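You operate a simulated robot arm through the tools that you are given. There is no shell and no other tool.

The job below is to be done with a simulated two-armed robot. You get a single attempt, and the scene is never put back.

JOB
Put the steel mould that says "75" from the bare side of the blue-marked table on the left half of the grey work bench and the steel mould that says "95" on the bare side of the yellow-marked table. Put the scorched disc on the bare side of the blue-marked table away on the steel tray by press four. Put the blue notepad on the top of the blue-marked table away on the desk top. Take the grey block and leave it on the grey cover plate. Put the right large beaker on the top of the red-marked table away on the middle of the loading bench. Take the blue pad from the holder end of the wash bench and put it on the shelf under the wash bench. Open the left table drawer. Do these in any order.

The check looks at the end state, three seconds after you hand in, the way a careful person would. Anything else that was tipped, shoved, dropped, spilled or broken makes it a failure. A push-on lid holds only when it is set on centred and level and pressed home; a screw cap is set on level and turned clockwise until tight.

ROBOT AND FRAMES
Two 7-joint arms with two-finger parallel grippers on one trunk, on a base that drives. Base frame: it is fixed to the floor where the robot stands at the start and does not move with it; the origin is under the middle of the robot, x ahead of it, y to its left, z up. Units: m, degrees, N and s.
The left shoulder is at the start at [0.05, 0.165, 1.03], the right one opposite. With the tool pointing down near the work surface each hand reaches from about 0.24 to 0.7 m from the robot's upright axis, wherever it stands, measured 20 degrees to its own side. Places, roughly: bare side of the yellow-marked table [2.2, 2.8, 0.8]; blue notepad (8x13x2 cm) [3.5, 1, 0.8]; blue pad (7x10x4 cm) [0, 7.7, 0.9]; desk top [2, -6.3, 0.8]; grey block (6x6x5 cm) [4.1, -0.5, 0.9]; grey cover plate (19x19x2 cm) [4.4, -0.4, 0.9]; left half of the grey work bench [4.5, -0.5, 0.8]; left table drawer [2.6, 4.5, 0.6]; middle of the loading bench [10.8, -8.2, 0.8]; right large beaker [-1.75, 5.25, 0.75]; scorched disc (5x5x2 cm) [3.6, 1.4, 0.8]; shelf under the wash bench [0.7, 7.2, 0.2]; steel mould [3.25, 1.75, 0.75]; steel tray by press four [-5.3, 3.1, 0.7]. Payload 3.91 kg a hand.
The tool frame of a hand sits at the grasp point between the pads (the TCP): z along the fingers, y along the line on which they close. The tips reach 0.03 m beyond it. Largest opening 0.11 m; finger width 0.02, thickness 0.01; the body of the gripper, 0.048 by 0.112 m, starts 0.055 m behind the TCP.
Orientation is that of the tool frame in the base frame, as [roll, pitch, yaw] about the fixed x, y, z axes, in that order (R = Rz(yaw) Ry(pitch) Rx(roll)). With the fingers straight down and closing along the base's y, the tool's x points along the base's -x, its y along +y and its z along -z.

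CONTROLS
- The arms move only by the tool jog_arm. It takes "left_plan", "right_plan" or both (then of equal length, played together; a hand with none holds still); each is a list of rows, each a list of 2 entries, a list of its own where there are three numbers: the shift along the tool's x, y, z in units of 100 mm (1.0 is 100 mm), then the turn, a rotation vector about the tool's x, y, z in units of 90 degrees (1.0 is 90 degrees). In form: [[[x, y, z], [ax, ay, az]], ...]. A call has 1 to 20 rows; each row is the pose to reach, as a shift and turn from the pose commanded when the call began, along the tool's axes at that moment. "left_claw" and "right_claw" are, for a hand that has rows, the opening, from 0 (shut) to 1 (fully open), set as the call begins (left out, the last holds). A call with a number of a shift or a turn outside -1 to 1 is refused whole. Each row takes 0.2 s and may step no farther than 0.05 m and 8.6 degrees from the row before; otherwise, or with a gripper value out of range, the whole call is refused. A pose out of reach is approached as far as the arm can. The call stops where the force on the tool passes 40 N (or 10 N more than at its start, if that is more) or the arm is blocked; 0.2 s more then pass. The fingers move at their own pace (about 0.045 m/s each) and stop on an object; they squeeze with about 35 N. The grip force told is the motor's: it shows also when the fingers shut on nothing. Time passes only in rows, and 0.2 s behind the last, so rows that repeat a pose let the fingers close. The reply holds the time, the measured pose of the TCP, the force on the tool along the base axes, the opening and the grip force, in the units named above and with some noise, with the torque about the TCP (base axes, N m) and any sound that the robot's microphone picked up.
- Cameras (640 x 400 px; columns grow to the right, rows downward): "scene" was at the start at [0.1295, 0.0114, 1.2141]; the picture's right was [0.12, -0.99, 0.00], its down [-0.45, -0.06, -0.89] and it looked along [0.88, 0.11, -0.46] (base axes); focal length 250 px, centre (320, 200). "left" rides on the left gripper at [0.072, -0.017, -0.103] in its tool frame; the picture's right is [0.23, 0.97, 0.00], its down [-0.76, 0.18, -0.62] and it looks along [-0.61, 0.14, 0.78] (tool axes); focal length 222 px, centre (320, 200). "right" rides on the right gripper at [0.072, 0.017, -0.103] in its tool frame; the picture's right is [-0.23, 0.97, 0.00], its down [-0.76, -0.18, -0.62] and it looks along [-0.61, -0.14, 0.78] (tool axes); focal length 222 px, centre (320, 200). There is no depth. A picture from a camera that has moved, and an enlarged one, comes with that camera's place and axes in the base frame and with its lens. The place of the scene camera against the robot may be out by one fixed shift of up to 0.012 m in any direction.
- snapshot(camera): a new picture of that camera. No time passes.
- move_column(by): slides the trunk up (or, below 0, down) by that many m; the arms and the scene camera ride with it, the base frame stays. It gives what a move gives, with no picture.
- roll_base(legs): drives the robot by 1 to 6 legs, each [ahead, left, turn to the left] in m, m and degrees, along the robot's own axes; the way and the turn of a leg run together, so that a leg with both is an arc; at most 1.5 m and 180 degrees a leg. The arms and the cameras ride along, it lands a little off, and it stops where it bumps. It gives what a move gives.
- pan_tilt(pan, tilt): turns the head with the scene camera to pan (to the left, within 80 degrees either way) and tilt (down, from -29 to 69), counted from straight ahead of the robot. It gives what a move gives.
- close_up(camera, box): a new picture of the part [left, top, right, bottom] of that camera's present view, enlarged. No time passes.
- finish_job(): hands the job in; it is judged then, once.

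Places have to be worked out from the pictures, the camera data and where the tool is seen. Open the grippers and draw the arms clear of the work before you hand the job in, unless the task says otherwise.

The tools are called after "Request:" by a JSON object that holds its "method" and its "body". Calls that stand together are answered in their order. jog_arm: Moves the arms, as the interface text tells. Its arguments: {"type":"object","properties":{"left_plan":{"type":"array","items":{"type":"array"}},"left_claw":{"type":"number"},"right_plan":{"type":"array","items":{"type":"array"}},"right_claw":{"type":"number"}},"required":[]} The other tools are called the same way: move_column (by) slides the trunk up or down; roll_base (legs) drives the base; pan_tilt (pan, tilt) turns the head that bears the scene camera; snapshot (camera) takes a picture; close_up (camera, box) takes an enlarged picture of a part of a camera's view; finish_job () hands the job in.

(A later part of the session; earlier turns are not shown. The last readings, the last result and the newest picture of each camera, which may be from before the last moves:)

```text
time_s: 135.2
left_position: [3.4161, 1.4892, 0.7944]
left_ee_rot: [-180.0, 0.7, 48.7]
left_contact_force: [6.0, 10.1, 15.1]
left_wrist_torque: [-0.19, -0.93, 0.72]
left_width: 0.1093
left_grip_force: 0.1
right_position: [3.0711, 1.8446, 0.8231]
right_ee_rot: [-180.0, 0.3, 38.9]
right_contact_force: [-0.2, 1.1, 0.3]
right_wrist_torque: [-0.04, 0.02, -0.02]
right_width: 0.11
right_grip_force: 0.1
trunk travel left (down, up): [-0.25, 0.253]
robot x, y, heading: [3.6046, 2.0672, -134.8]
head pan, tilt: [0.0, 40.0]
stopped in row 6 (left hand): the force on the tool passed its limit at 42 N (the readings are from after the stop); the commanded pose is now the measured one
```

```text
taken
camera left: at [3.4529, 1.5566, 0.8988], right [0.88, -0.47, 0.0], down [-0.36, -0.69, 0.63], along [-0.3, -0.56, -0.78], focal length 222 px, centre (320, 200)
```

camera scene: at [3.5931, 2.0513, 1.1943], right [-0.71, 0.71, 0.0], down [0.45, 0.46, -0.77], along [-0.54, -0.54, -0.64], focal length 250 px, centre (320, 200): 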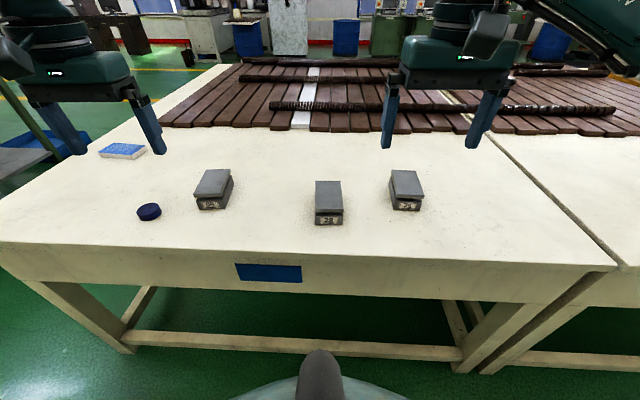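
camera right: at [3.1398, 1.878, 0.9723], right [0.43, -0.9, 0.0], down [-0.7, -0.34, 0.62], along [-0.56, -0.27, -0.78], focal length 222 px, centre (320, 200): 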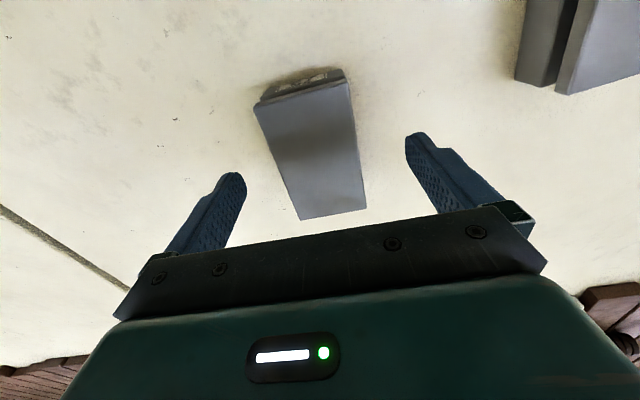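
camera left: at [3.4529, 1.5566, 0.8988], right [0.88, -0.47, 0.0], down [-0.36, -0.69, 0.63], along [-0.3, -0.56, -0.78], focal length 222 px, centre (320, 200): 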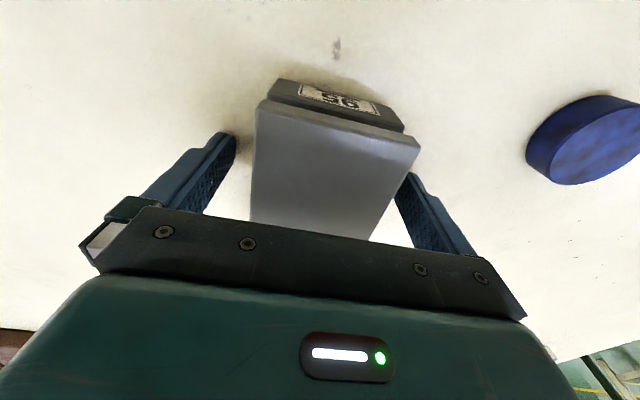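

The table is at z≈0.764. I raise the left hand 4 mm, bring the right hand down to the same height, then close both.

Request:
{"method": "jog_arm", "body": {"left_plan": [[[0, 0, -0.04], [0, 0.007, 0]], [[0, 0, -0.04], [0, 0.007, 0]]], "right_plan": [[[0, 0, 0.12], [0, 0, 0]], [[0, 0, 0.245], [0, 0, 0]]]}}

Request:
{"method": "jog_arm", "body": {"left_plan": [[[0, 0, 0], [0, 0, 0]], [[0, 0, 0], [0, 0, 0]], [[0, 0, 0], [0, 0, 0]], [[0, 0, 0], [0, 0, 0]], [[0, 0, 0], [0, 0, 0]], [[0, 0, 0], [0, 0, 0]]], "right_plan": [[[0, 0, 0], [0, 0, 0]], [[0, 0, 0], [0, 0, 0]], [[0, 0, 0], [0, 0, 0]], [[0, 0, 0], [0, 0, 0]], [[0, 0, 0], [0, 0, 0]], [[0, 0, 0], [0, 0, 0]]], "left_claw": 0.0, "right_claw": 0.0}}

Request:
{"method": "snapshot", "body": {"camera": "left"}}

Request:
{"method": "snapshot", "body": {"camera": "right"}}

```text
time_s: 135.8
left_position: [3.4156, 1.4877, 0.7953]
left_ee_rot: [-179.9, 0.0, 48.8]
left_contact_force: [0.3, 0.5, 0.0]
left_wrist_torque: [0.02, 0.0, -0.02]
left_width: 0.1103
left_grip_force: 0.1
right_position: [3.0701, 1.8441, 0.797]
right_ee_rot: [180.0, 0.0, 38.9]
right_contact_force: [-0.5, 0.2, 0.4]
right_wrist_torque: [-0.02, 0.01, 0.01]
right_width: 0.1099
right_grip_force: 0.0
trunk travel left (down, up): [-0.25, 0.253]
robot x, y, heading: [3.6023, 2.0698, -135.0]
head pan, tilt: [0.0, 40.0]
```

```text
time_s: 137.2
left_position: [3.4148, 1.4881, 0.796]
left_ee_rot: [-179.9, -0.1, 48.8]
left_contact_force: [-1.8, 1.0, 0.1]
left_wrist_torque: [-0.18, 0.01, -0.07]
left_width: 0.0658
left_grip_force: 34.8
right_position: [3.07, 1.8441, 0.7981]
right_ee_rot: [180.0, -0.1, 38.9]
right_contact_force: [-0.7, 2.1, -0.7]
right_wrist_torque: [0.1, 0.1, -0.07]
right_width: 0.066
right_grip_force: 34.7
trunk travel left (down, up): [-0.25, 0.253]
robot x, y, heading: [3.6035, 2.0717, -135.0]
head pan, tilt: [0.0, 40.0]
```

```text
taken
camera left: at [3.451, 1.5539, 0.9007], right [0.88, -0.47, 0.0], down [-0.37, -0.69, 0.62], along [-0.29, -0.55, -0.78], focal length 222 px, centre (320, 200)
```

left: 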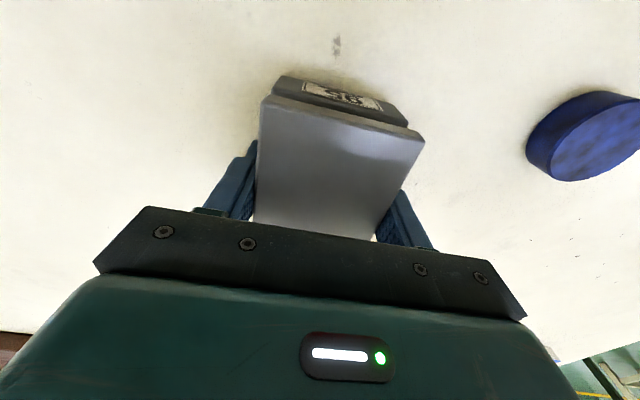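

```text
taken
camera right: at [3.1379, 1.8765, 0.901], right [0.43, -0.9, 0.0], down [-0.7, -0.34, 0.62], along [-0.56, -0.27, -0.78], focal length 222 px, centre (320, 200)
```

right: 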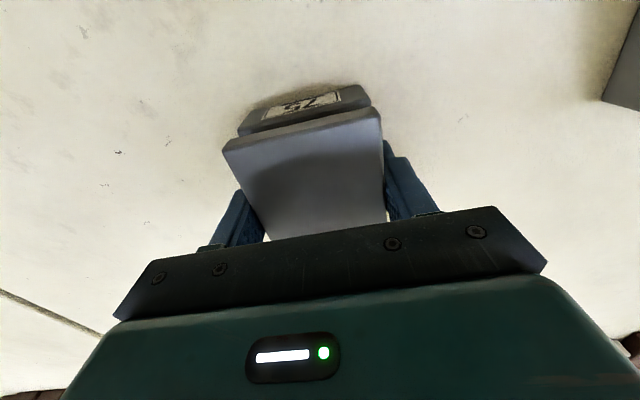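

Both moulds are gripped (66 mm). I do a slow test lift of 2 cm with both.

Request:
{"method": "jog_arm", "body": {"left_plan": [[[0, 0, -0.03], [0, 0, 0]], [[0, 0, -0.06], [0, 0, 0]], [[0, 0, -0.1], [0, 0, 0]], [[0, 0, -0.15], [0, 0, 0]], [[0, 0, -0.2], [0, 0, 0]]], "right_plan": [[[0, 0, -0.03], [0, 0, 0]], [[0, 0, -0.06], [0, 0, 0]], [[0, 0, -0.1], [0, 0, 0]], [[0, 0, -0.15], [0, 0, 0]], [[0, 0, -0.2], [0, 0, 0]]]}}

Request:
{"method": "snapshot", "body": {"camera": "scene"}}

```text
time_s: 138.4
left_position: [3.4158, 1.4876, 0.8154]
left_ee_rot: [-180.0, -0.3, 48.8]
left_contact_force: [-0.8, -0.2, -5.8]
left_wrist_torque: [0.04, 0.01, 0.0]
left_width: 0.066
left_grip_force: 35.0
right_position: [3.0708, 1.8443, 0.8181]
right_ee_rot: [179.9, 0.0, 38.9]
right_contact_force: [-0.5, -0.6, -5.7]
right_wrist_torque: [0.05, -0.07, 0.02]
right_width: 0.066
right_grip_force: 35.1
trunk travel left (down, up): [-0.25, 0.253]
robot x, y, heading: [3.604, 2.0714, -134.9]
head pan, tilt: [0.0, 40.0]
```

```text
taken
camera scene: at [3.5311, 1.9889, 1.1943], right [-0.71, 0.71, 0.0], down [0.45, 0.46, -0.77], along [-0.54, -0.54, -0.64], focal length 250 px, centre (320, 200)
```

scene: 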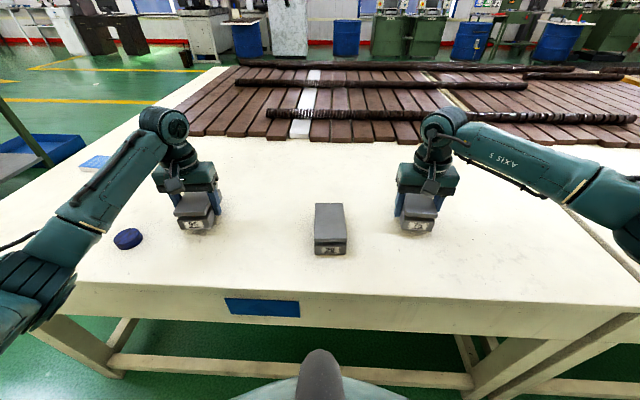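

Both moulds hold (≈6 N each). I lift 10 cm more with both arms before sliding along to the yellow-marked table.

Request:
{"method": "jog_arm", "body": {"left_plan": [[[0, 0, -0.08], [0, 0, 0]], [[0, 0, -0.2], [0, 0, 0]], [[0, 0, -0.34], [0, 0, 0]], [[0, 0, -0.48], [0, 0, 0]], [[0, 0, -0.62], [0, 0, 0]], [[0, 0, -0.76], [0, 0, 0]], [[0, 0, -0.9], [0, 0, 0]], [[0, 0, -1.0], [0, 0, 0]]], "right_plan": [[[0, 0, -0.08], [0, 0, 0]], [[0, 0, -0.2], [0, 0, 0]], [[0, 0, -0.34], [0, 0, 0]], [[0, 0, -0.48], [0, 0, 0]], [[0, 0, -0.62], [0, 0, 0]], [[0, 0, -0.76], [0, 0, 0]], [[0, 0, -0.9], [0, 0, 0]], [[0, 0, -1.0], [0, 0, 0]]]}}

Request:
{"method": "pan_tilt", "body": {"pan": -50, "tilt": 25}}

Request:
{"method": "snapshot", "body": {"camera": "scene"}}

```text
time_s: 140.2
left_position: [3.4154, 1.4867, 0.9155]
left_ee_rot: [-180.0, -0.2, 48.7]
left_contact_force: [-0.1, -0.3, -4.9]
left_wrist_torque: [0.08, -0.04, 0.02]
left_width: 0.066
left_grip_force: 35.5
right_position: [3.0704, 1.8427, 0.9176]
right_ee_rot: [179.9, 0.1, 38.9]
right_contact_force: [0.1, 0.1, -6.0]
right_wrist_torque: [0.04, -0.07, 0.02]
right_width: 0.066
right_grip_force: 35.2
trunk travel left (down, up): [-0.25, 0.253]
robot x, y, heading: [3.6062, 2.07, -134.9]
head pan, tilt: [0.0, 40.0]
```

```text
time_s: 141.4
left_position: [3.4153, 1.4884, 0.9148]
left_ee_rot: [-179.9, -0.2, 48.8]
left_contact_force: [-0.2, -0.9, -5.0]
left_wrist_torque: [0.02, -0.02, 0.0]
left_width: 0.066
left_grip_force: 35.3
right_position: [3.0695, 1.8432, 0.9166]
right_ee_rot: [179.9, 0.0, 38.8]
right_contact_force: [0.1, 0.8, -5.7]
right_wrist_torque: [0.03, -0.03, -0.07]
right_width: 0.0655
right_grip_force: 35.0
trunk travel left (down, up): [-0.25, 0.253]
robot x, y, heading: [3.605, 2.0728, -134.8]
head pan, tilt: [-50.0, 25.0]
```

```text
taken
camera scene: at [3.4993, 2.0568, 1.2176], right [0.08, 1.0, 0.0], down [0.42, -0.04, -0.91], along [-0.9, 0.08, -0.42], focal length 250 px, centre (320, 200)
```

scene: 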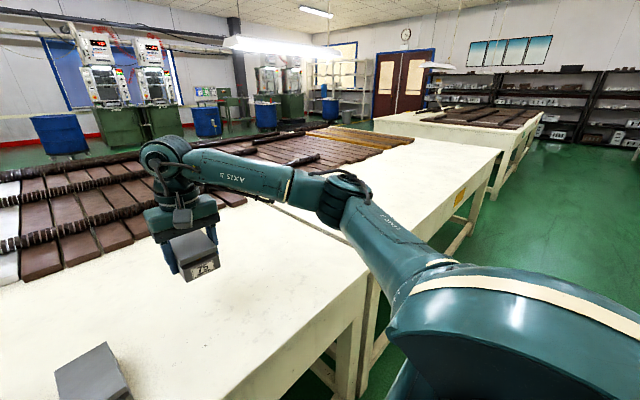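

The yellow table's rear strip is bare and clear. I back off 5 cm and slide right 1.5 m with both moulds held.

Request:
{"method": "roll_base", "body": {"legs": [[-0.03, 0, 0], [0, -1.5, 0]]}}

Request:
{"method": "pan_tilt", "body": {"pan": 0, "tilt": 35}}

Request:
{"method": "snapshot", "body": {"camera": "scene"}}

Request:
{"method": "snapshot", "body": {"camera": "left"}}

```text
time_s: 155.1
left_position: [2.3767, 2.5772, 0.915]
left_ee_rot: [-179.9, -0.2, 47.6]
left_contact_force: [0.3, -0.2, -5.0]
left_wrist_torque: [0.08, -0.05, -0.02]
left_width: 0.0662
left_grip_force: 34.9
right_position: [2.0379, 2.9395, 0.9173]
right_ee_rot: [-180.0, 0.0, 37.7]
right_contact_force: [0.2, -1.1, -5.0]
right_wrist_torque: [0.03, -0.08, 0.0]
right_width: 0.0659
right_grip_force: 35.1
trunk travel left (down, up): [-0.25, 0.253]
robot x, y, heading: [2.5739, 3.1585, -135.9]
head pan, tilt: [-50.0, 25.0]
```

```text
time_s: 156.2
left_position: [2.3754, 2.5774, 0.9165]
left_ee_rot: [-179.9, -0.2, 47.6]
left_contact_force: [-0.1, 0.0, -4.7]
left_wrist_torque: [0.03, -0.03, 0.02]
left_width: 0.0661
left_grip_force: 35.0
right_position: [2.0375, 2.9398, 0.9172]
right_ee_rot: [-179.9, 0.1, 37.9]
right_contact_force: [0.0, -0.6, -5.5]
right_wrist_torque: [0.06, -0.09, 0.01]
right_width: 0.0661
right_grip_force: 35.0
trunk travel left (down, up): [-0.25, 0.253]
robot x, y, heading: [2.5743, 3.158, -136.1]
head pan, tilt: [0.0, 35.0]
```

```text
taken
camera scene: at [2.4991, 3.0751, 1.2018], right [-0.69, 0.72, 0.0], down [0.41, 0.4, -0.82], along [-0.59, -0.57, -0.57], focal length 250 px, centre (320, 200)
```

scene: 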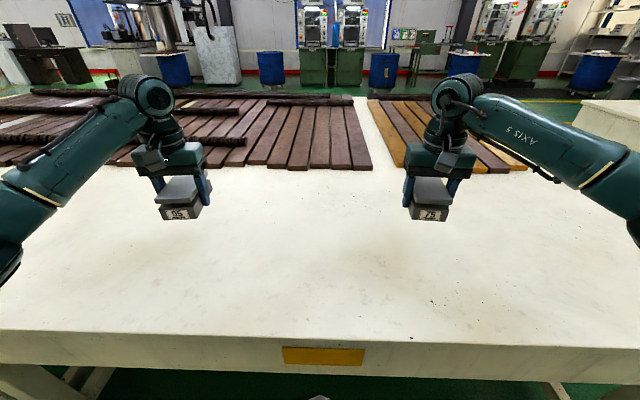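

```text
taken
camera left: at [2.4126, 2.6428, 1.02], right [0.87, -0.49, 0.0], down [-0.38, -0.69, 0.62], along [-0.3, -0.54, -0.78], focal length 222 px, centre (320, 200)
```

left: 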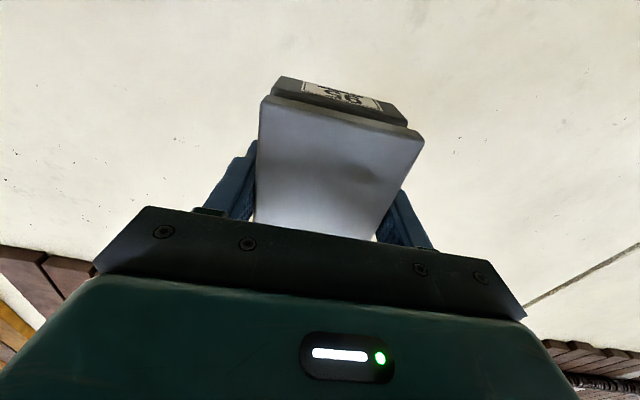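

The "95" mould is over the yellow table near the seam; I slide 0.2 m further right and correct the 1° heading drift.

Request:
{"method": "roll_base", "body": {"legs": [[0, -0.2, 1]]}}

Request:
{"method": "jog_arm", "body": {"left_plan": [[[0, 0, 0.15], [0, 0, 0]], [[0, 0, 0.3], [0, 0, 0]], [[0, 0, 0.45], [0, 0, 0]], [[0, 0, 0.6], [0, 0, 0]], [[0, 0, 0.75], [0, 0, 0]], [[0, 0, 0.9], [0, 0, 0]], [[0, 0, 1.0], [0, 0, 0]]]}}

Request:
{"method": "snapshot", "body": {"camera": "scene"}}

```text
time_s: 158.6
left_position: [2.2486, 2.715, 0.9147]
left_ee_rot: [-179.9, -0.1, 48.9]
left_contact_force: [-0.7, -0.2, -4.5]
left_wrist_torque: [0.03, -0.03, 0.01]
left_width: 0.0659
left_grip_force: 34.7
right_position: [1.9028, 3.0717, 0.9168]
right_ee_rot: [-180.0, 0.0, 39.1]
right_contact_force: [0.4, 0.6, -5.4]
right_wrist_torque: [0.04, -0.07, -0.02]
right_width: 0.066
right_grip_force: 35.0
trunk travel left (down, up): [-0.25, 0.253]
robot x, y, heading: [2.4358, 3.2981, -135.0]
head pan, tilt: [0.0, 35.0]
```

```text
time_s: 160.2
left_position: [2.2477, 2.7161, 0.8159]
left_ee_rot: [-179.9, -0.2, 48.9]
left_contact_force: [0.3, -0.5, -5.3]
left_wrist_torque: [-0.01, 0.0, 0.02]
left_width: 0.0662
left_grip_force: 35.0
right_position: [1.9028, 3.0699, 0.9167]
right_ee_rot: [-179.9, -0.1, 39.0]
right_contact_force: [-0.4, 0.0, -4.7]
right_wrist_torque: [0.02, -0.02, -0.03]
right_width: 0.0659
right_grip_force: 34.8
trunk travel left (down, up): [-0.25, 0.253]
robot x, y, heading: [2.4373, 3.2976, -134.8]
head pan, tilt: [0.0, 35.0]
```

```text
taken
camera scene: at [2.3614, 3.2148, 1.2018], right [-0.71, 0.7, 0.0], down [0.4, 0.41, -0.82], along [-0.58, -0.58, -0.57], focal length 250 px, centre (320, 200)
```

scene: 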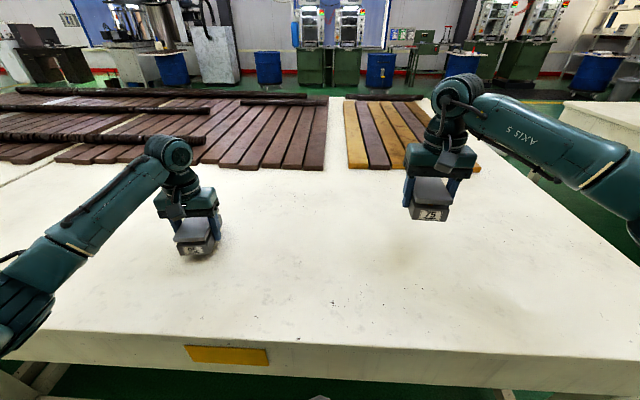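

Now 95 is about 2 cm above the yellow table. I lower it in 2 mm steps until the load comes off.

Request:
{"method": "jog_arm", "body": {"left_plan": [[[0, 0, 0.05], [0, 0, 0]], [[0, 0, 0.1], [0, 0, 0]], [[0, 0, 0.14], [0, 0, 0]], [[0, 0, 0.16], [0, 0, 0]], [[0, 0, 0.18], [0, 0, 0]], [[0, 0, 0.2], [0, 0, 0]]]}}

```text
time_s: 161.6
left_position: [2.2487, 2.7167, 0.7959]
left_ee_rot: [-180.0, -0.1, 48.9]
left_contact_force: [-0.1, 0.9, -2.4]
left_wrist_torque: [-0.19, 0.02, 0.03]
left_width: 0.066
left_grip_force: 35.2
right_position: [1.9047, 3.071, 0.9172]
right_ee_rot: [-180.0, 0.1, 38.9]
right_contact_force: [-0.3, -0.1, -5.6]
right_wrist_torque: [0.02, -0.04, -0.02]
right_width: 0.0659
right_grip_force: 34.4
trunk travel left (down, up): [-0.25, 0.253]
robot x, y, heading: [2.4371, 3.2963, -134.9]
head pan, tilt: [0.0, 35.0]
```

The load is starting to come off. One more millimetre, then open and rise.

Request:
{"method": "jog_arm", "body": {"left_plan": [[[0, 0, 0.01], [0, 0, 0]], [[0, 0, 0.01], [0, 0, 0]]]}}

Request:
{"method": "jog_arm", "body": {"left_plan": [[[0, 0, 0], [0, 0, 0]], [[0, 0, 0], [0, 0, 0]], [[0, 0, 0], [0, 0, 0]], [[0, 0, 0], [0, 0, 0]], [[0, 0, 0], [0, 0, 0]], [[0, 0, -0.2], [0, 0, 0]], [[0, 0, -0.5], [0, 0, 0]], [[0, 0, -1.0], [0, 0, 0]]], "left_claw": 1.0}}

Request:
{"method": "snapshot", "body": {"camera": "left"}}

Request:
{"method": "snapshot", "body": {"camera": "scene"}}

```text
time_s: 162.2
left_position: [2.2477, 2.7164, 0.7967]
left_ee_rot: [-179.9, -0.1, 48.9]
left_contact_force: [0.3, 0.2, 7.6]
left_wrist_torque: [0.21, -0.72, 0.03]
left_width: 0.0659
left_grip_force: 35.3
right_position: [1.9028, 3.0723, 0.9167]
right_ee_rot: [-180.0, 0.1, 39.1]
right_contact_force: [0.0, -0.5, -5.1]
right_wrist_torque: [0.05, -0.06, -0.02]
right_width: 0.0658
right_grip_force: 34.6
trunk travel left (down, up): [-0.25, 0.253]
robot x, y, heading: [2.4372, 3.2982, -135.0]
head pan, tilt: [0.0, 35.0]
```

```text
time_s: 164.0
left_position: [2.2505, 2.7158, 0.8944]
left_ee_rot: [-179.9, -0.2, 48.7]
left_contact_force: [0.9, 0.9, -0.8]
left_wrist_torque: [-0.01, 0.0, 0.0]
left_width: 0.11
left_grip_force: 0.0
right_position: [1.903, 3.0712, 0.9175]
right_ee_rot: [-180.0, 0.0, 39.0]
right_contact_force: [0.1, -1.0, -6.0]
right_wrist_torque: [0.03, -0.07, -0.04]
right_width: 0.0658
right_grip_force: 35.4
trunk travel left (down, up): [-0.25, 0.253]
robot x, y, heading: [2.436, 3.2997, -134.6]
head pan, tilt: [0.0, 35.0]
```

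```text
taken
camera left: at [2.2853, 2.7813, 0.9986], right [0.88, -0.47, 0.0], down [-0.37, -0.69, 0.62], along [-0.29, -0.55, -0.79], focal length 222 px, centre (320, 200)
```

left: 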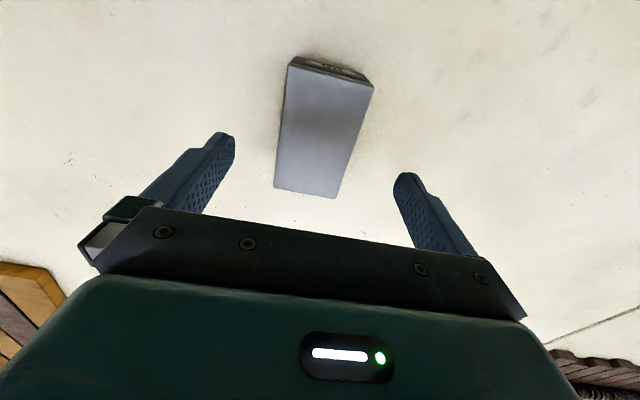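

```text
taken
camera scene: at [2.3616, 3.2156, 1.2018], right [-0.71, 0.7, 0.0], down [0.4, 0.41, -0.82], along [-0.58, -0.58, -0.57], focal length 250 px, centre (320, 200)
```

scene: 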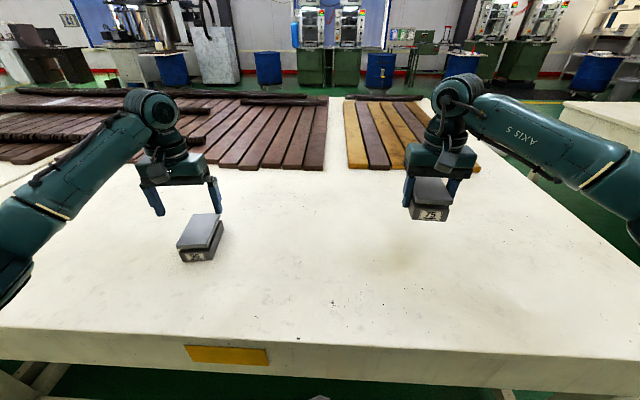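

Mould 95 is placed on the yellow table. I draw both arms back 10 cm, then back off and turn toward the wall bench to find the drawer.

Request:
{"method": "jog_arm", "body": {"left_plan": [[[0.15, 0, -0.2], [0, 0, 0]], [[0.35, 0, -0.4], [0, 0, 0]], [[0.6, 0, -0.6], [0, 0, 0]], [[0.8, 0, -0.8], [0, 0, 0]], [[1.0, 0, -1.0], [0, 0, 0]]], "right_plan": [[[0.1, 0, -0.1], [0, 0, 0]], [[0.25, 0, -0.25], [0, 0, 0]], [[0.45, 0, -0.4], [0, 0, 0]], [[0.7, 0, -0.55], [0, 0, 0]], [[0.9, 0, -0.65], [0, 0, 0]]]}}

Request:
{"method": "roll_base", "body": {"legs": [[-0.25, 0, 0], [0, 0, -90]]}}

Request:
{"method": "pan_tilt", "body": {"pan": -50, "tilt": 25}}

Request:
{"method": "snapshot", "body": {"camera": "scene"}}

```text
time_s: 165.2
left_position: [2.3153, 2.7915, 0.9936]
left_ee_rot: [-179.9, -0.2, 48.9]
left_contact_force: [-0.3, -0.4, 0.2]
left_wrist_torque: [0.01, 0.01, -0.02]
left_width: 0.1101
left_grip_force: 0.0
right_position: [1.9752, 3.1301, 0.9822]
right_ee_rot: [179.9, 0.0, 39.0]
right_contact_force: [0.0, -0.5, -5.8]
right_wrist_torque: [0.0, -0.05, 0.0]
right_width: 0.0658
right_grip_force: 35.3
trunk travel left (down, up): [-0.25, 0.253]
robot x, y, heading: [2.4352, 3.2974, -134.4]
head pan, tilt: [0.0, 35.0]
```

```text
time_s: 170.8
left_position: [2.1028, 3.604, 0.9941]
left_ee_rot: [-179.9, -0.3, -42.6]
left_contact_force: [0.8, -0.4, 0.3]
left_wrist_torque: [0.03, -0.01, 0.0]
left_width: 0.1101
left_grip_force: 0.1
right_position: [2.4493, 3.9351, 0.9826]
right_ee_rot: [180.0, 0.0, -52.4]
right_contact_force: [-0.3, 1.4, -5.8]
right_wrist_torque: [-0.07, -0.07, 0.0]
right_width: 0.0658
right_grip_force: 35.0
trunk travel left (down, up): [-0.25, 0.253]
robot x, y, heading: [2.6074, 3.4725, 133.6]
head pan, tilt: [0.0, 35.0]
```

```text
time_s: 172.0
left_position: [2.103, 3.604, 0.9947]
left_ee_rot: [-179.9, -0.2, -42.5]
left_contact_force: [-0.8, -0.3, -0.7]
left_wrist_torque: [0.02, 0.04, 0.02]
left_width: 0.11
left_grip_force: 0.1
right_position: [2.4491, 3.9343, 0.9825]
right_ee_rot: [-180.0, 0.1, -52.4]
right_contact_force: [-0.4, -0.2, -6.1]
right_wrist_torque: [-0.06, -0.05, 0.01]
right_width: 0.0659
right_grip_force: 34.9
trunk travel left (down, up): [-0.25, 0.253]
robot x, y, heading: [2.6072, 3.4698, 133.9]
head pan, tilt: [-50.0, 25.0]
```

```text
taken
camera scene: at [2.6063, 3.5843, 1.2176], right [0.99, -0.11, 0.0], down [-0.04, -0.42, -0.91], along [0.1, 0.9, -0.42], focal length 250 px, centre (320, 200)
```

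scene: 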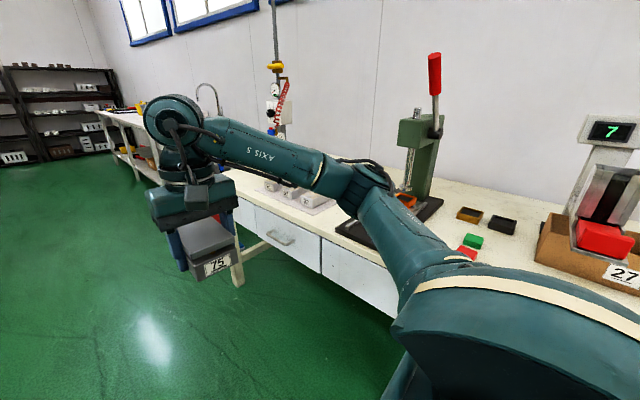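

The wall bench with its two drawers is on my right; the left drawer has a bow handle at about u=-1.3. I drive on to stand before it and turn to face it.

Request:
{"method": "roll_base", "body": {"legs": [[0.46, 0.1, 0], [0, 0, -89]]}}

Request:
{"method": "pan_tilt", "body": {"pan": 0, "tilt": 40}}

Request:
{"method": "snapshot", "body": {"camera": "scene"}}

Request:
{"method": "snapshot", "body": {"camera": "left"}}

```text
time_s: 178.6
left_position: [2.344, 4.2401, 0.9943]
left_ee_rot: [-179.9, -0.2, -131.9]
left_contact_force: [0.1, 0.3, -0.1]
left_wrist_torque: [0.01, -0.03, 0.0]
left_width: 0.1101
left_grip_force: 0.1
right_position: [2.6792, 3.8966, 0.9821]
right_ee_rot: [180.0, 0.0, -141.7]
right_contact_force: [-0.2, -0.1, -4.8]
right_wrist_torque: [-0.06, 0.08, 0.02]
right_width: 0.066
right_grip_force: 34.8
trunk travel left (down, up): [-0.25, 0.253]
robot x, y, heading: [2.2169, 3.7339, 44.3]
head pan, tilt: [-50.0, 25.0]
```

```text
time_s: 179.8
left_position: [2.3444, 4.2389, 0.9953]
left_ee_rot: [-180.0, -0.2, -131.8]
left_contact_force: [-0.4, -0.1, 0.3]
left_wrist_torque: [0.01, 0.0, 0.0]
left_width: 0.11
left_grip_force: 0.1
right_position: [2.6795, 3.8952, 0.9816]
right_ee_rot: [-179.9, 0.0, -141.7]
right_contact_force: [-0.2, 0.7, -5.7]
right_wrist_torque: [-0.05, 0.05, 0.0]
right_width: 0.0658
right_grip_force: 35.1
trunk travel left (down, up): [-0.25, 0.253]
robot x, y, heading: [2.2196, 3.7319, 44.5]
head pan, tilt: [0.0, 40.0]
```

```text
taken
camera scene: at [2.3083, 3.813, 1.1944], right [0.7, -0.71, 0.0], down [-0.46, -0.45, -0.77], along [0.55, 0.54, -0.64], focal length 250 px, centre (320, 200)
```

scene: 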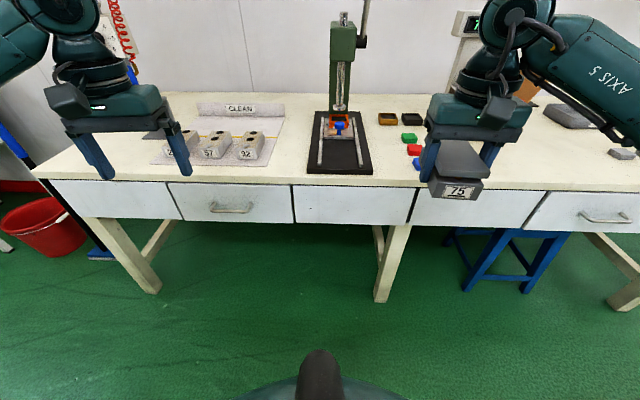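

```text
taken
camera left: at [2.3091, 4.1747, 1.0987], right [-0.88, 0.48, 0.0], down [0.38, 0.69, 0.62], along [0.3, 0.54, -0.78], focal length 222 px, centre (320, 200)
```

left: 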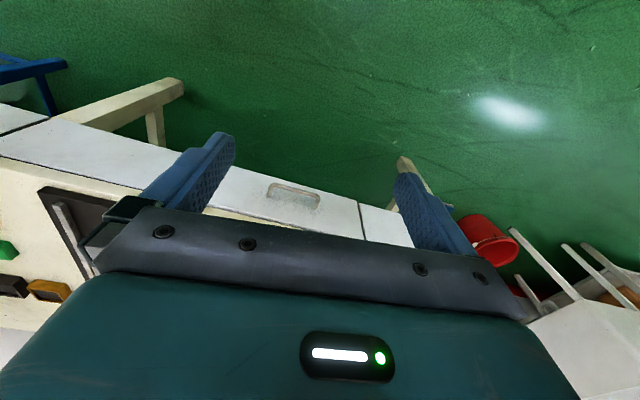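

The left drawer's handle is at about (2.57, 4.51), matching the given place. I zoom in on it.

Request:
{"method": "close_up", "body": {"camera": "scene", "box": [160, 170, 310, 240]}}

Request:
{"method": "close_up", "body": {"camera": "left", "box": [220, 150, 400, 250]}}

```text
4.27 times, centred on (235, 205) of scene
camera zoom: at [2.3083, 3.813, 1.1944], right [0.7, -0.71, 0.0], down [-0.46, -0.45, -0.77], along [0.55, 0.54, -0.64], focal length 1066 px, centre (683, 179)
```

zoom: 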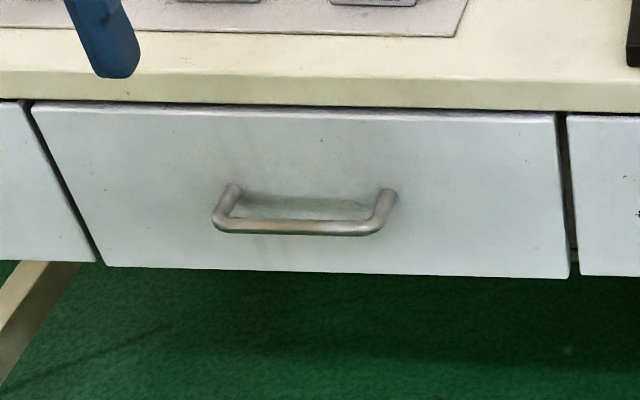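

```text
3.56 times, centred on (310, 200) of left
camera zoom: at [2.3091, 4.1747, 1.0987], right [-0.88, 0.48, 0.0], down [0.38, 0.69, 0.62], along [0.3, 0.54, -0.78], focal length 790 px, centre (356, 200)
```

zoom: 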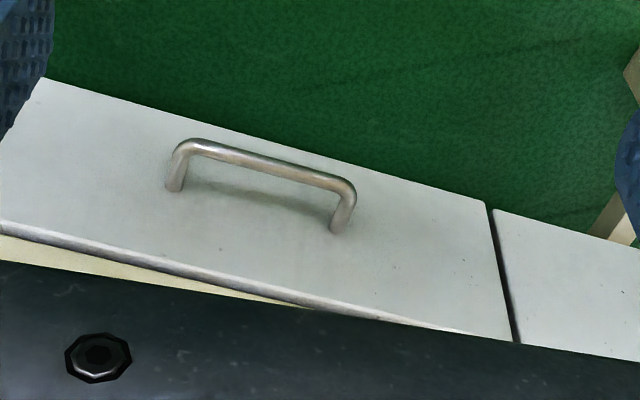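

The bar of the handle is at about (2.530, 4.443, 0.635), running along the bench, with about 5 cm standoff. I rotate the free left hand to point forward (about its y axis by -90°).

Request:
{"method": "jog_arm", "body": {"left_plan": [[[0, 0, 0], [0, -0.09, 0]], [[0, 0, 0], [0, -0.18, 0]], [[0, 0, 0], [0, -0.27, 0]], [[0, 0, 0], [0, -0.36, 0]], [[0, 0, 0], [0, -0.45, 0]], [[0, 0, 0], [0, -0.54, 0]], [[0, 0, 0], [0, -0.63, 0]], [[0, 0, 0], [0, -0.72, 0]], [[0, 0, 0], [0, -0.81, 0]], [[0, 0, 0], [0, -0.9, 0]], [[0, 0, 0], [0, -0.99, 0]]]}}

Request:
{"method": "snapshot", "body": {"camera": "scene"}}

```text
time_s: 182.2
left_position: [2.3557, 4.2523, 0.9901]
left_ee_rot: [-172.2, 88.8, -124.2]
left_contact_force: [0.7, -0.4, 0.6]
left_wrist_torque: [0.0, 0.0, 0.0]
left_width: 0.1099
left_grip_force: 0.0
left hand out of reach, approached as far as the arm can: row 9, 10, 11
right_position: [2.6792, 3.8971, 0.9828]
right_ee_rot: [-179.9, 0.1, -141.6]
right_contact_force: [-0.2, -0.1, -6.9]
right_wrist_torque: [-0.03, 0.03, 0.0]
right_width: 0.0658
right_grip_force: 35.4
trunk travel left (down, up): [-0.25, 0.253]
robot x, y, heading: [2.2184, 3.7332, 44.6]
head pan, tilt: [0.0, 40.0]
```

```text
taken
camera scene: at [2.3082, 3.813, 1.1944], right [0.7, -0.71, 0.0], down [-0.46, -0.45, -0.77], along [0.55, 0.54, -0.64], focal length 250 px, centre (320, 200)
```

scene: 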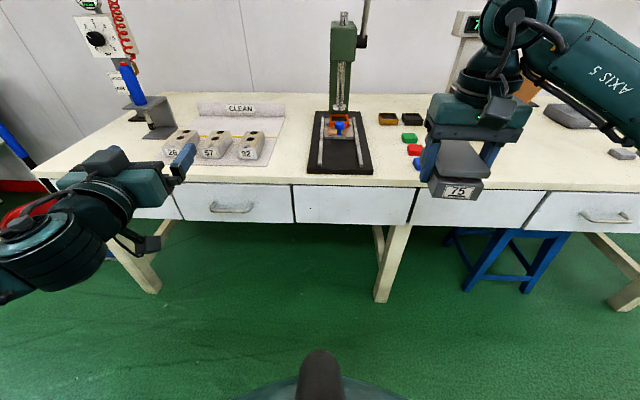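

The left hand points forward now. I move it 8 cm forward for slack and roll it 90° so the fingers close vertically.

Request:
{"method": "jog_arm", "body": {"left_plan": [[[0, 0, 0.2], [0, 0, 0.09]], [[0, 0, 0.4], [0, 0, 0.18]], [[0, 0, 0.6], [0, 0, 0.27]], [[0, 0, 0.8], [0, 0, 0.36]], [[0, 0, 0.8], [0, 0, 0.45]], [[0, 0, 0.8], [0, 0, 0.54]], [[0, 0, 0.8], [0, 0, 0.63]], [[0, 0, 0.8], [0, 0, 0.72]], [[0, 0, 0.8], [0, 0, 0.81]], [[0, 0, 0.8], [0, 0, 0.9]], [[0, 0, 0.8], [0, 0, 0.99]]]}}

Request:
{"method": "snapshot", "body": {"camera": "scene"}}

Request:
{"method": "snapshot", "body": {"camera": "left"}}

```text
time_s: 184.6
left_position: [2.4075, 4.3125, 0.9893]
left_ee_rot: [91.1, 1.0, 138.1]
left_contact_force: [0.4, -0.4, -0.9]
left_wrist_torque: [0.02, -0.02, -0.01]
left_width: 0.1101
left_grip_force: 0.1
right_position: [2.6791, 3.8962, 0.9822]
right_ee_rot: [180.0, 0.0, -141.7]
right_contact_force: [-0.2, 0.3, -5.2]
right_wrist_torque: [-0.02, 0.03, 0.01]
right_width: 0.0658
right_grip_force: 35.2
trunk travel left (down, up): [-0.25, 0.253]
robot x, y, heading: [2.2176, 3.7318, 44.7]
head pan, tilt: [0.0, 40.0]
```

```text
taken
camera scene: at [2.3082, 3.813, 1.1943], right [0.7, -0.71, 0.0], down [-0.46, -0.45, -0.77], along [0.55, 0.54, -0.64], focal length 250 px, centre (320, 200)
```

scene: 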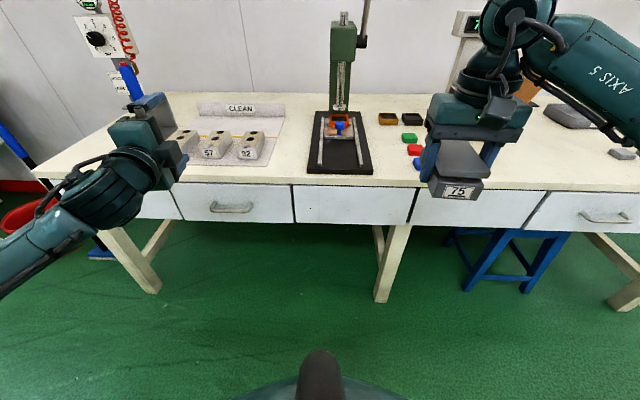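

```text
taken
camera left: at [2.286, 4.2839, 0.9748], right [-0.17, 0.17, 0.97], down [0.15, -0.97, 0.2], along [0.97, 0.18, 0.14], focal length 222 px, centre (320, 200)
```

left: 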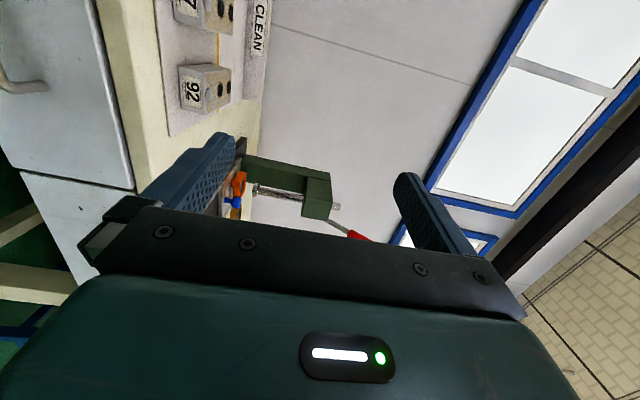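

The fingers now close vertically and point at the bench (heading ≈48°). I lower the trunk 0.25 m to bring the hand to drawer height.

Request:
{"method": "move_column", "body": {"by": -0.25}}

Request:
{"method": "snapshot", "body": {"camera": "scene"}}

Request:
{"method": "snapshot", "body": {"camera": "left"}}

```text
time_s: 187.2
left_position: [2.4082, 4.3126, 0.7404]
left_ee_rot: [91.0, 1.1, 138.3]
left_contact_force: [0.6, -0.2, 0.4]
left_wrist_torque: [0.0, -0.04, 0.01]
left_width: 0.1098
left_grip_force: 0.1
right_position: [2.6782, 3.8955, 0.7317]
right_ee_rot: [180.0, 0.0, -141.7]
right_contact_force: [-0.3, 0.5, -6.1]
right_wrist_torque: [-0.08, 0.06, -0.03]
right_width: 0.0659
right_grip_force: 35.1
trunk travel left (down, up): [0.0, 0.503]
robot x, y, heading: [2.2127, 3.7317, 44.0]
head pan, tilt: [0.0, 40.0]
```

```text
taken
camera scene: at [2.3081, 3.813, 0.9444], right [0.7, -0.71, 0.0], down [-0.46, -0.45, -0.77], along [0.55, 0.54, -0.64], focal length 250 px, centre (320, 200)
```

scene: 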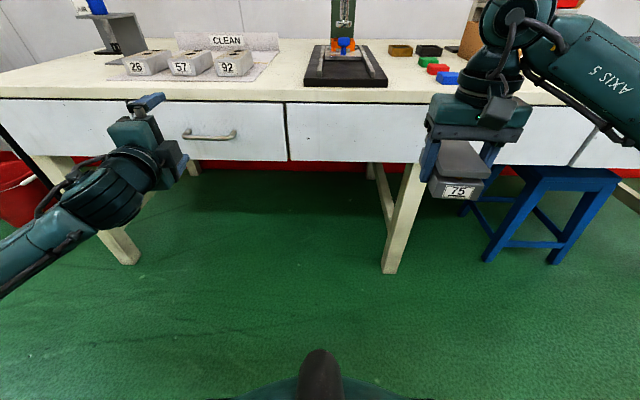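

```text
taken
camera left: at [2.2859, 4.2838, 0.7247], right [-0.17, 0.18, 0.97], down [0.15, -0.97, 0.2], along [0.97, 0.18, 0.14], focal length 222 px, centre (320, 200)
```

left: 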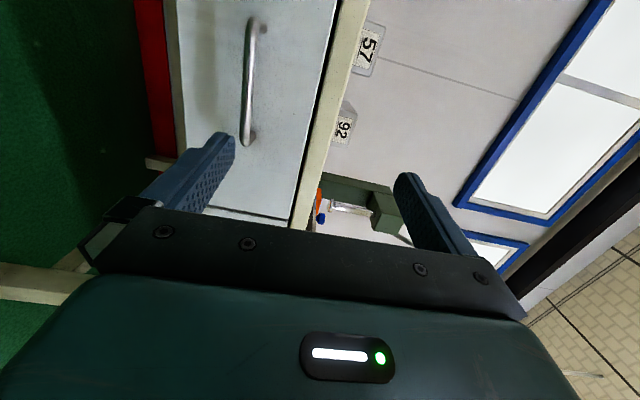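

I zoom on the handle from the lowered scene camera and the left camera to fix its height.

Request:
{"method": "close_up", "body": {"camera": "scene", "box": [100, 90, 300, 190]}}

Request:
{"method": "close_up", "body": {"camera": "left", "box": [160, 0, 360, 180]}}

```text
3.20 times, centred on (200, 140) of scene
camera zoom: at [2.3081, 3.813, 0.9444], right [0.7, -0.71, 0.0], down [-0.46, -0.45, -0.77], along [0.55, 0.54, -0.64], focal length 799 px, centre (704, 392)
```

zoom: 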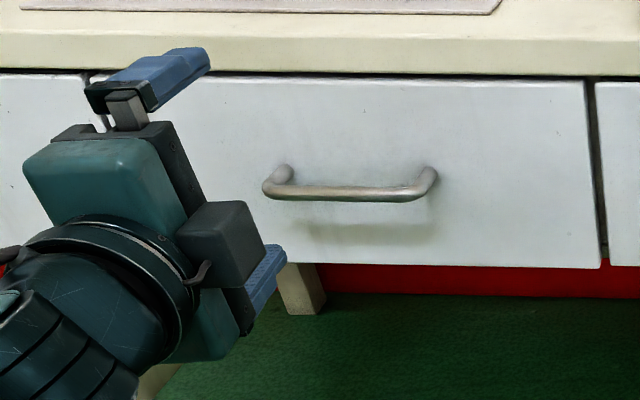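

```text
2.22 times, centred on (260, 90) of left
camera zoom: at [2.2859, 4.2838, 0.7247], right [-0.17, 0.18, 0.97], down [0.15, -0.97, 0.2], along [0.97, 0.18, 0.14], focal length 494 px, centre (453, 444)
```

zoom: 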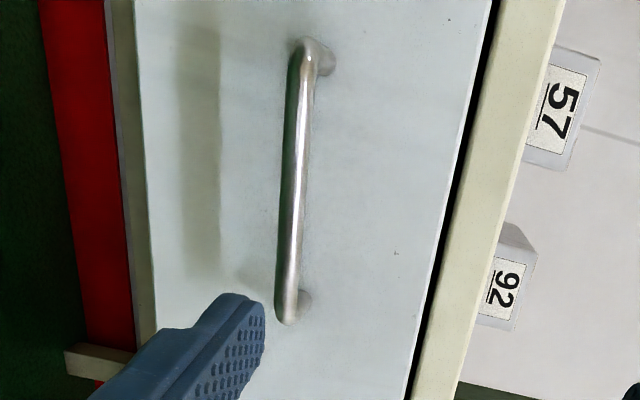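

Calibrated against the visible fingertips, the handle is at about (2.514, 4.430, 0.659). I lower the left hand 8 cm, set the opening to ~6 cm and move 5 cm forward.

Request:
{"method": "jog_arm", "body": {"left_plan": [[[0, -0.25, 0.1], [0, 0, 0]], [[0, -0.5, 0.2], [0, 0, 0]], [[0, -0.7, 0.3], [0, 0, 0]], [[0, -0.81, 0.45], [0, 0, 0]], [[0, -0.81, 0.5], [0, 0, 0]], [[0, -0.81, 0.5], [0, 0, 0]]], "left_claw": 0.55}}

Request:
{"method": "snapshot", "body": {"camera": "left"}}

Request:
{"method": "close_up", "body": {"camera": "scene", "box": [100, 90, 300, 215]}}

```text
time_s: 188.6
left_position: [2.4419, 4.3475, 0.6579]
left_ee_rot: [91.1, 1.0, 138.2]
left_contact_force: [0.4, 0.3, 0.8]
left_wrist_torque: [0.01, -0.02, -0.03]
left_width: 0.0604
left_grip_force: 0.1
right_position: [2.6796, 3.8969, 0.7314]
right_ee_rot: [-180.0, 0.0, -141.7]
right_contact_force: [0.6, 0.6, -5.8]
right_wrist_torque: [-0.05, 0.05, -0.03]
right_width: 0.0656
right_grip_force: 34.9
trunk travel left (down, up): [0.0, 0.503]
robot x, y, heading: [2.2153, 3.7315, 44.8]
head pan, tilt: [0.0, 40.0]
```

```text
taken
camera left: at [2.3198, 4.3194, 0.6422], right [-0.17, 0.18, 0.97], down [0.15, -0.97, 0.2], along [0.97, 0.18, 0.14], focal length 222 px, centre (320, 200)
```

left: 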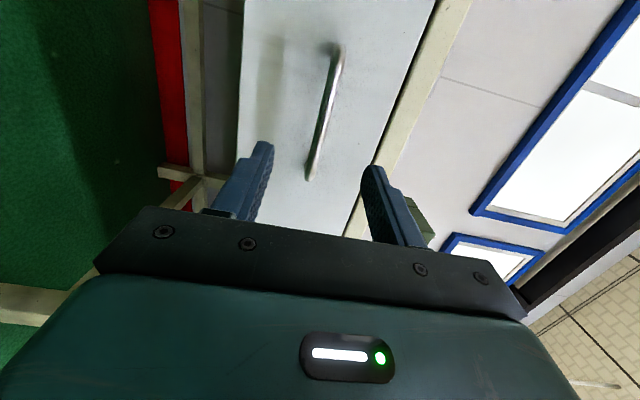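

```text
3.20 times, centred on (200, 152) of scene
camera zoom: at [2.3081, 3.813, 0.9443], right [0.7, -0.71, 0.0], down [-0.46, -0.45, -0.77], along [0.55, 0.54, -0.64], focal length 799 px, centre (704, 352)
```

zoom: 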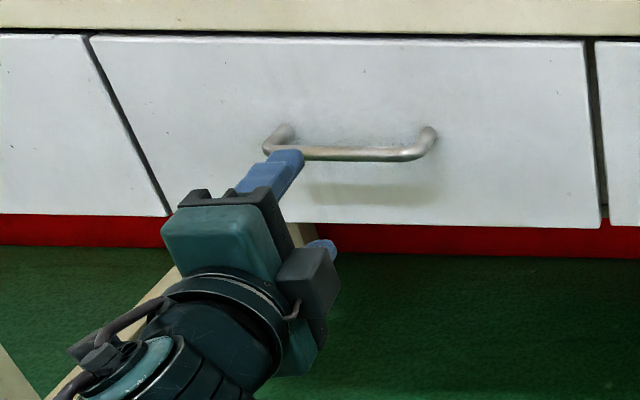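

The bar lies between the fingers' paths (about 5 mm high). I raise 5 mm and go 8.5 cm forward.

Request:
{"method": "jog_arm", "body": {"left_plan": [[[0, 0.05, 0.2], [0, 0, 0]], [[0, 0.05, 0.4], [0, 0, 0]], [[0, 0.05, 0.6], [0, 0, 0]], [[0, 0.05, 0.75], [0, 0, 0]], [[0, 0.05, 0.85], [0, 0, 0]]]}}

Request:
{"method": "snapshot", "body": {"camera": "left"}}

Request:
{"method": "close_up", "body": {"camera": "scene", "box": [100, 90, 300, 215]}}

```text
time_s: 189.8
left_position: [2.4993, 4.4113, 0.6605]
left_ee_rot: [91.1, 1.0, 138.1]
left_contact_force: [-0.1, -0.3, 0.0]
left_wrist_torque: [0.01, -0.01, 0.01]
left_width: 0.0602
left_grip_force: 0.1
right_position: [2.6788, 3.8965, 0.7315]
right_ee_rot: [180.0, 0.0, -141.7]
right_contact_force: [-0.1, 0.2, -5.5]
right_wrist_torque: [-0.07, 0.1, 0.01]
right_width: 0.0658
right_grip_force: 35.2
trunk travel left (down, up): [0.0, 0.503]
robot x, y, heading: [2.2183, 3.7339, 44.5]
head pan, tilt: [0.0, 40.0]
```

```text
taken
camera left: at [2.3763, 4.383, 0.6458], right [-0.17, 0.18, 0.97], down [0.15, -0.97, 0.2], along [0.97, 0.18, 0.14], focal length 222 px, centre (320, 200)
```

left: 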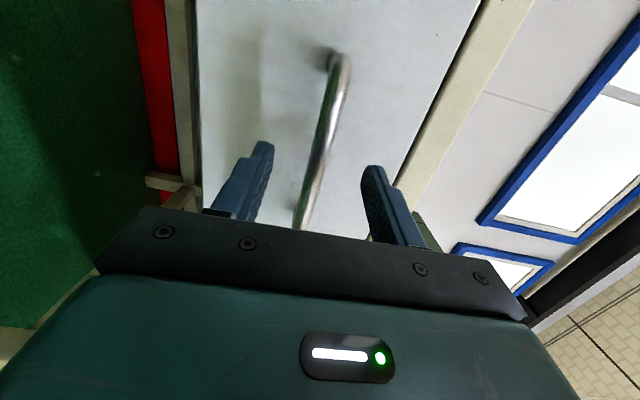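

```text
3.20 times, centred on (200, 152) of scene
camera zoom: at [2.3081, 3.813, 0.9443], right [0.7, -0.71, 0.0], down [-0.46, -0.45, -0.77], along [0.55, 0.54, -0.64], focal length 799 px, centre (704, 352)
```

zoom: 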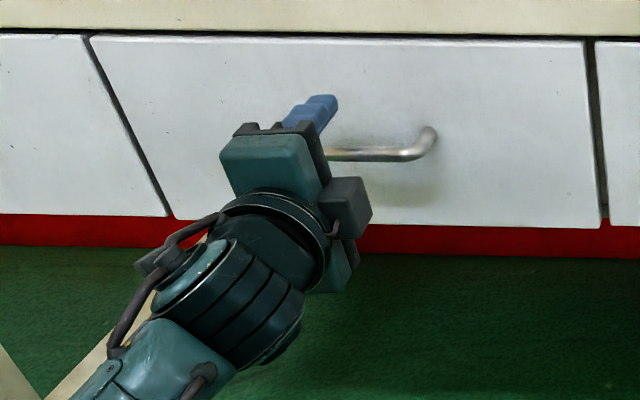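

The bar is between the fingers, ~3 cm ahead of the TCP. I go 3 cm further in small steps and then close.

Request:
{"method": "jog_arm", "body": {"left_plan": [[[0, 0, 0.06], [0, 0, 0]], [[0, 0, 0.12], [0, 0, 0]], [[0, 0, 0.18], [0, 0, 0]], [[0, 0, 0.24], [0, 0, 0]], [[0, 0, 0.3], [0, 0, 0]]]}}

Request:
{"method": "snapshot", "body": {"camera": "left"}}

```text
time_s: 191.0
left_position: [2.5169, 4.4313, 0.661]
left_ee_rot: [91.2, 1.0, 138.2]
left_contact_force: [-9.7, -8.1, -1.5]
left_wrist_torque: [0.2, -0.4, -0.09]
left_width: 0.06
left_grip_force: 0.0
right_position: [2.6785, 3.896, 0.7315]
right_ee_rot: [180.0, 0.0, -141.7]
right_contact_force: [0.0, -0.5, -5.2]
right_wrist_torque: [-0.07, 0.05, 0.0]
right_width: 0.066
right_grip_force: 35.2
trunk travel left (down, up): [0.0, 0.503]
robot x, y, heading: [2.2157, 3.7305, 44.7]
head pan, tilt: [0.0, 40.0]
```

```text
taken
camera left: at [2.3956, 4.4038, 0.6456], right [-0.17, 0.18, 0.97], down [0.15, -0.97, 0.2], along [0.97, 0.18, 0.14], focal length 222 px, centre (320, 200)
```

left: 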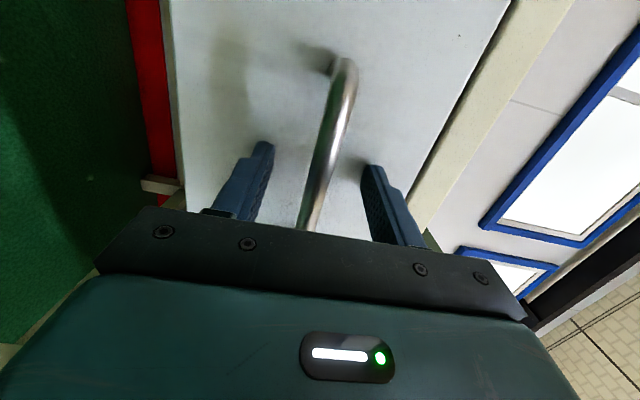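

The tips touch the drawer face (12 N). I back off 8 mm and close on the bar.

Request:
{"method": "jog_arm", "body": {"left_plan": [[[0, 0, -0.05], [0, 0, 0]], [[0, 0, -0.08], [0, 0, 0]]]}}

Request:
{"method": "jog_arm", "body": {"left_plan": [[[0, 0, 0], [0, 0, 0]], [[0, 0, 0], [0, 0, 0]], [[0, 0, 0], [0, 0, 0]], [[0, 0, 0], [0, 0, 0]], [[0, 0, 0], [0, 0, 0]]], "left_claw": 0.0}}

Request:
{"method": "snapshot", "body": {"camera": "left"}}

```text
time_s: 191.6
left_position: [2.5125, 4.428, 0.6598]
left_ee_rot: [91.1, 1.0, 138.2]
left_contact_force: [-0.1, -0.5, -0.1]
left_wrist_torque: [-0.01, 0.01, 0.02]
left_width: 0.0604
left_grip_force: 0.1
right_position: [2.68, 3.8963, 0.7332]
right_ee_rot: [180.0, 0.0, -141.7]
right_contact_force: [-0.1, 0.1, -5.3]
right_wrist_torque: [-0.05, 0.06, 0.02]
right_width: 0.0658
right_grip_force: 35.5
trunk travel left (down, up): [0.0, 0.503]
robot x, y, heading: [2.2205, 3.7302, 44.4]
head pan, tilt: [0.0, 40.0]
```

```text
time_s: 192.8
left_position: [2.5122, 4.4271, 0.657]
left_ee_rot: [91.4, 0.8, 138.3]
left_contact_force: [-5.3, -6.6, -12.0]
left_wrist_torque: [0.7, 0.63, -0.11]
left_width: 0.012
left_grip_force: 45.2
right_position: [2.6796, 3.8963, 0.7319]
right_ee_rot: [179.9, -0.1, -141.7]
right_contact_force: [0.2, -0.1, -4.6]
right_wrist_torque: [-0.08, 0.09, 0.01]
right_width: 0.066
right_grip_force: 35.1
trunk travel left (down, up): [0.0, 0.503]
robot x, y, heading: [2.2178, 3.7314, 44.2]
head pan, tilt: [0.0, 40.0]
```

```text
taken
camera left: at [2.3901, 4.3986, 0.643], right [-0.17, 0.18, 0.97], down [0.15, -0.97, 0.2], along [0.97, 0.18, 0.13], focal length 222 px, centre (320, 200)
```

left: 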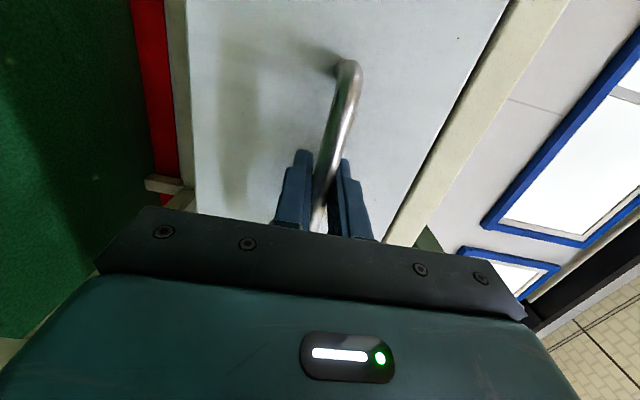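

The bar is gripped (12 mm). I pull straight back 10 cm slowly.

Request:
{"method": "jog_arm", "body": {"left_plan": [[[0.005, 0, -0.1], [0, 0, 0]], [[0.01, 0, -0.2], [0, 0, 0]], [[0.015, 0, -0.3], [0, 0, 0]], [[0.02, 0, -0.4], [0, 0, 0]], [[0.025, 0, -0.5], [0, 0, 0]], [[0.03, 0, -0.6], [0, 0, 0]], [[0.035, 0, -0.7], [0, 0, 0]], [[0.04, 0, -0.8], [0, 0, 0]], [[0.045, 0, -0.9], [0, 0, 0]], [[0.05, 0, -1.0], [0, 0, 0]]]}}

Request:
{"method": "snapshot", "body": {"camera": "scene"}}

```text
time_s: 195.0
left_position: [2.4407, 4.3608, 0.6571]
left_ee_rot: [91.8, 1.0, 138.9]
left_contact_force: [-16.2, 18.3, -21.4]
left_wrist_torque: [0.66, 0.62, -1.01]
left_width: 0.0121
left_grip_force: 45.0
right_position: [2.6789, 3.898, 0.7318]
right_ee_rot: [-179.9, -0.1, -141.7]
right_contact_force: [-0.4, 0.0, -4.7]
right_wrist_torque: [-0.04, 0.02, -0.03]
right_width: 0.0659
right_grip_force: 35.1
trunk travel left (down, up): [0.0, 0.503]
robot x, y, heading: [2.2113, 3.7332, 44.7]
head pan, tilt: [0.0, 40.0]
```

```text
taken
camera scene: at [2.308, 3.8151, 0.9441], right [0.7, -0.71, 0.0], down [-0.46, -0.45, -0.76], along [0.55, 0.54, -0.64], focal length 250 px, centre (320, 200)
```

scene: 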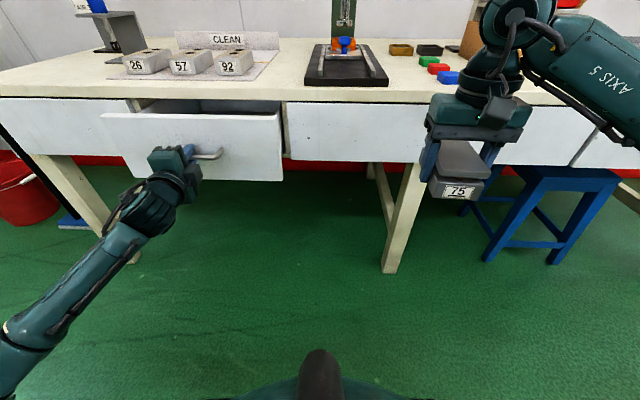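

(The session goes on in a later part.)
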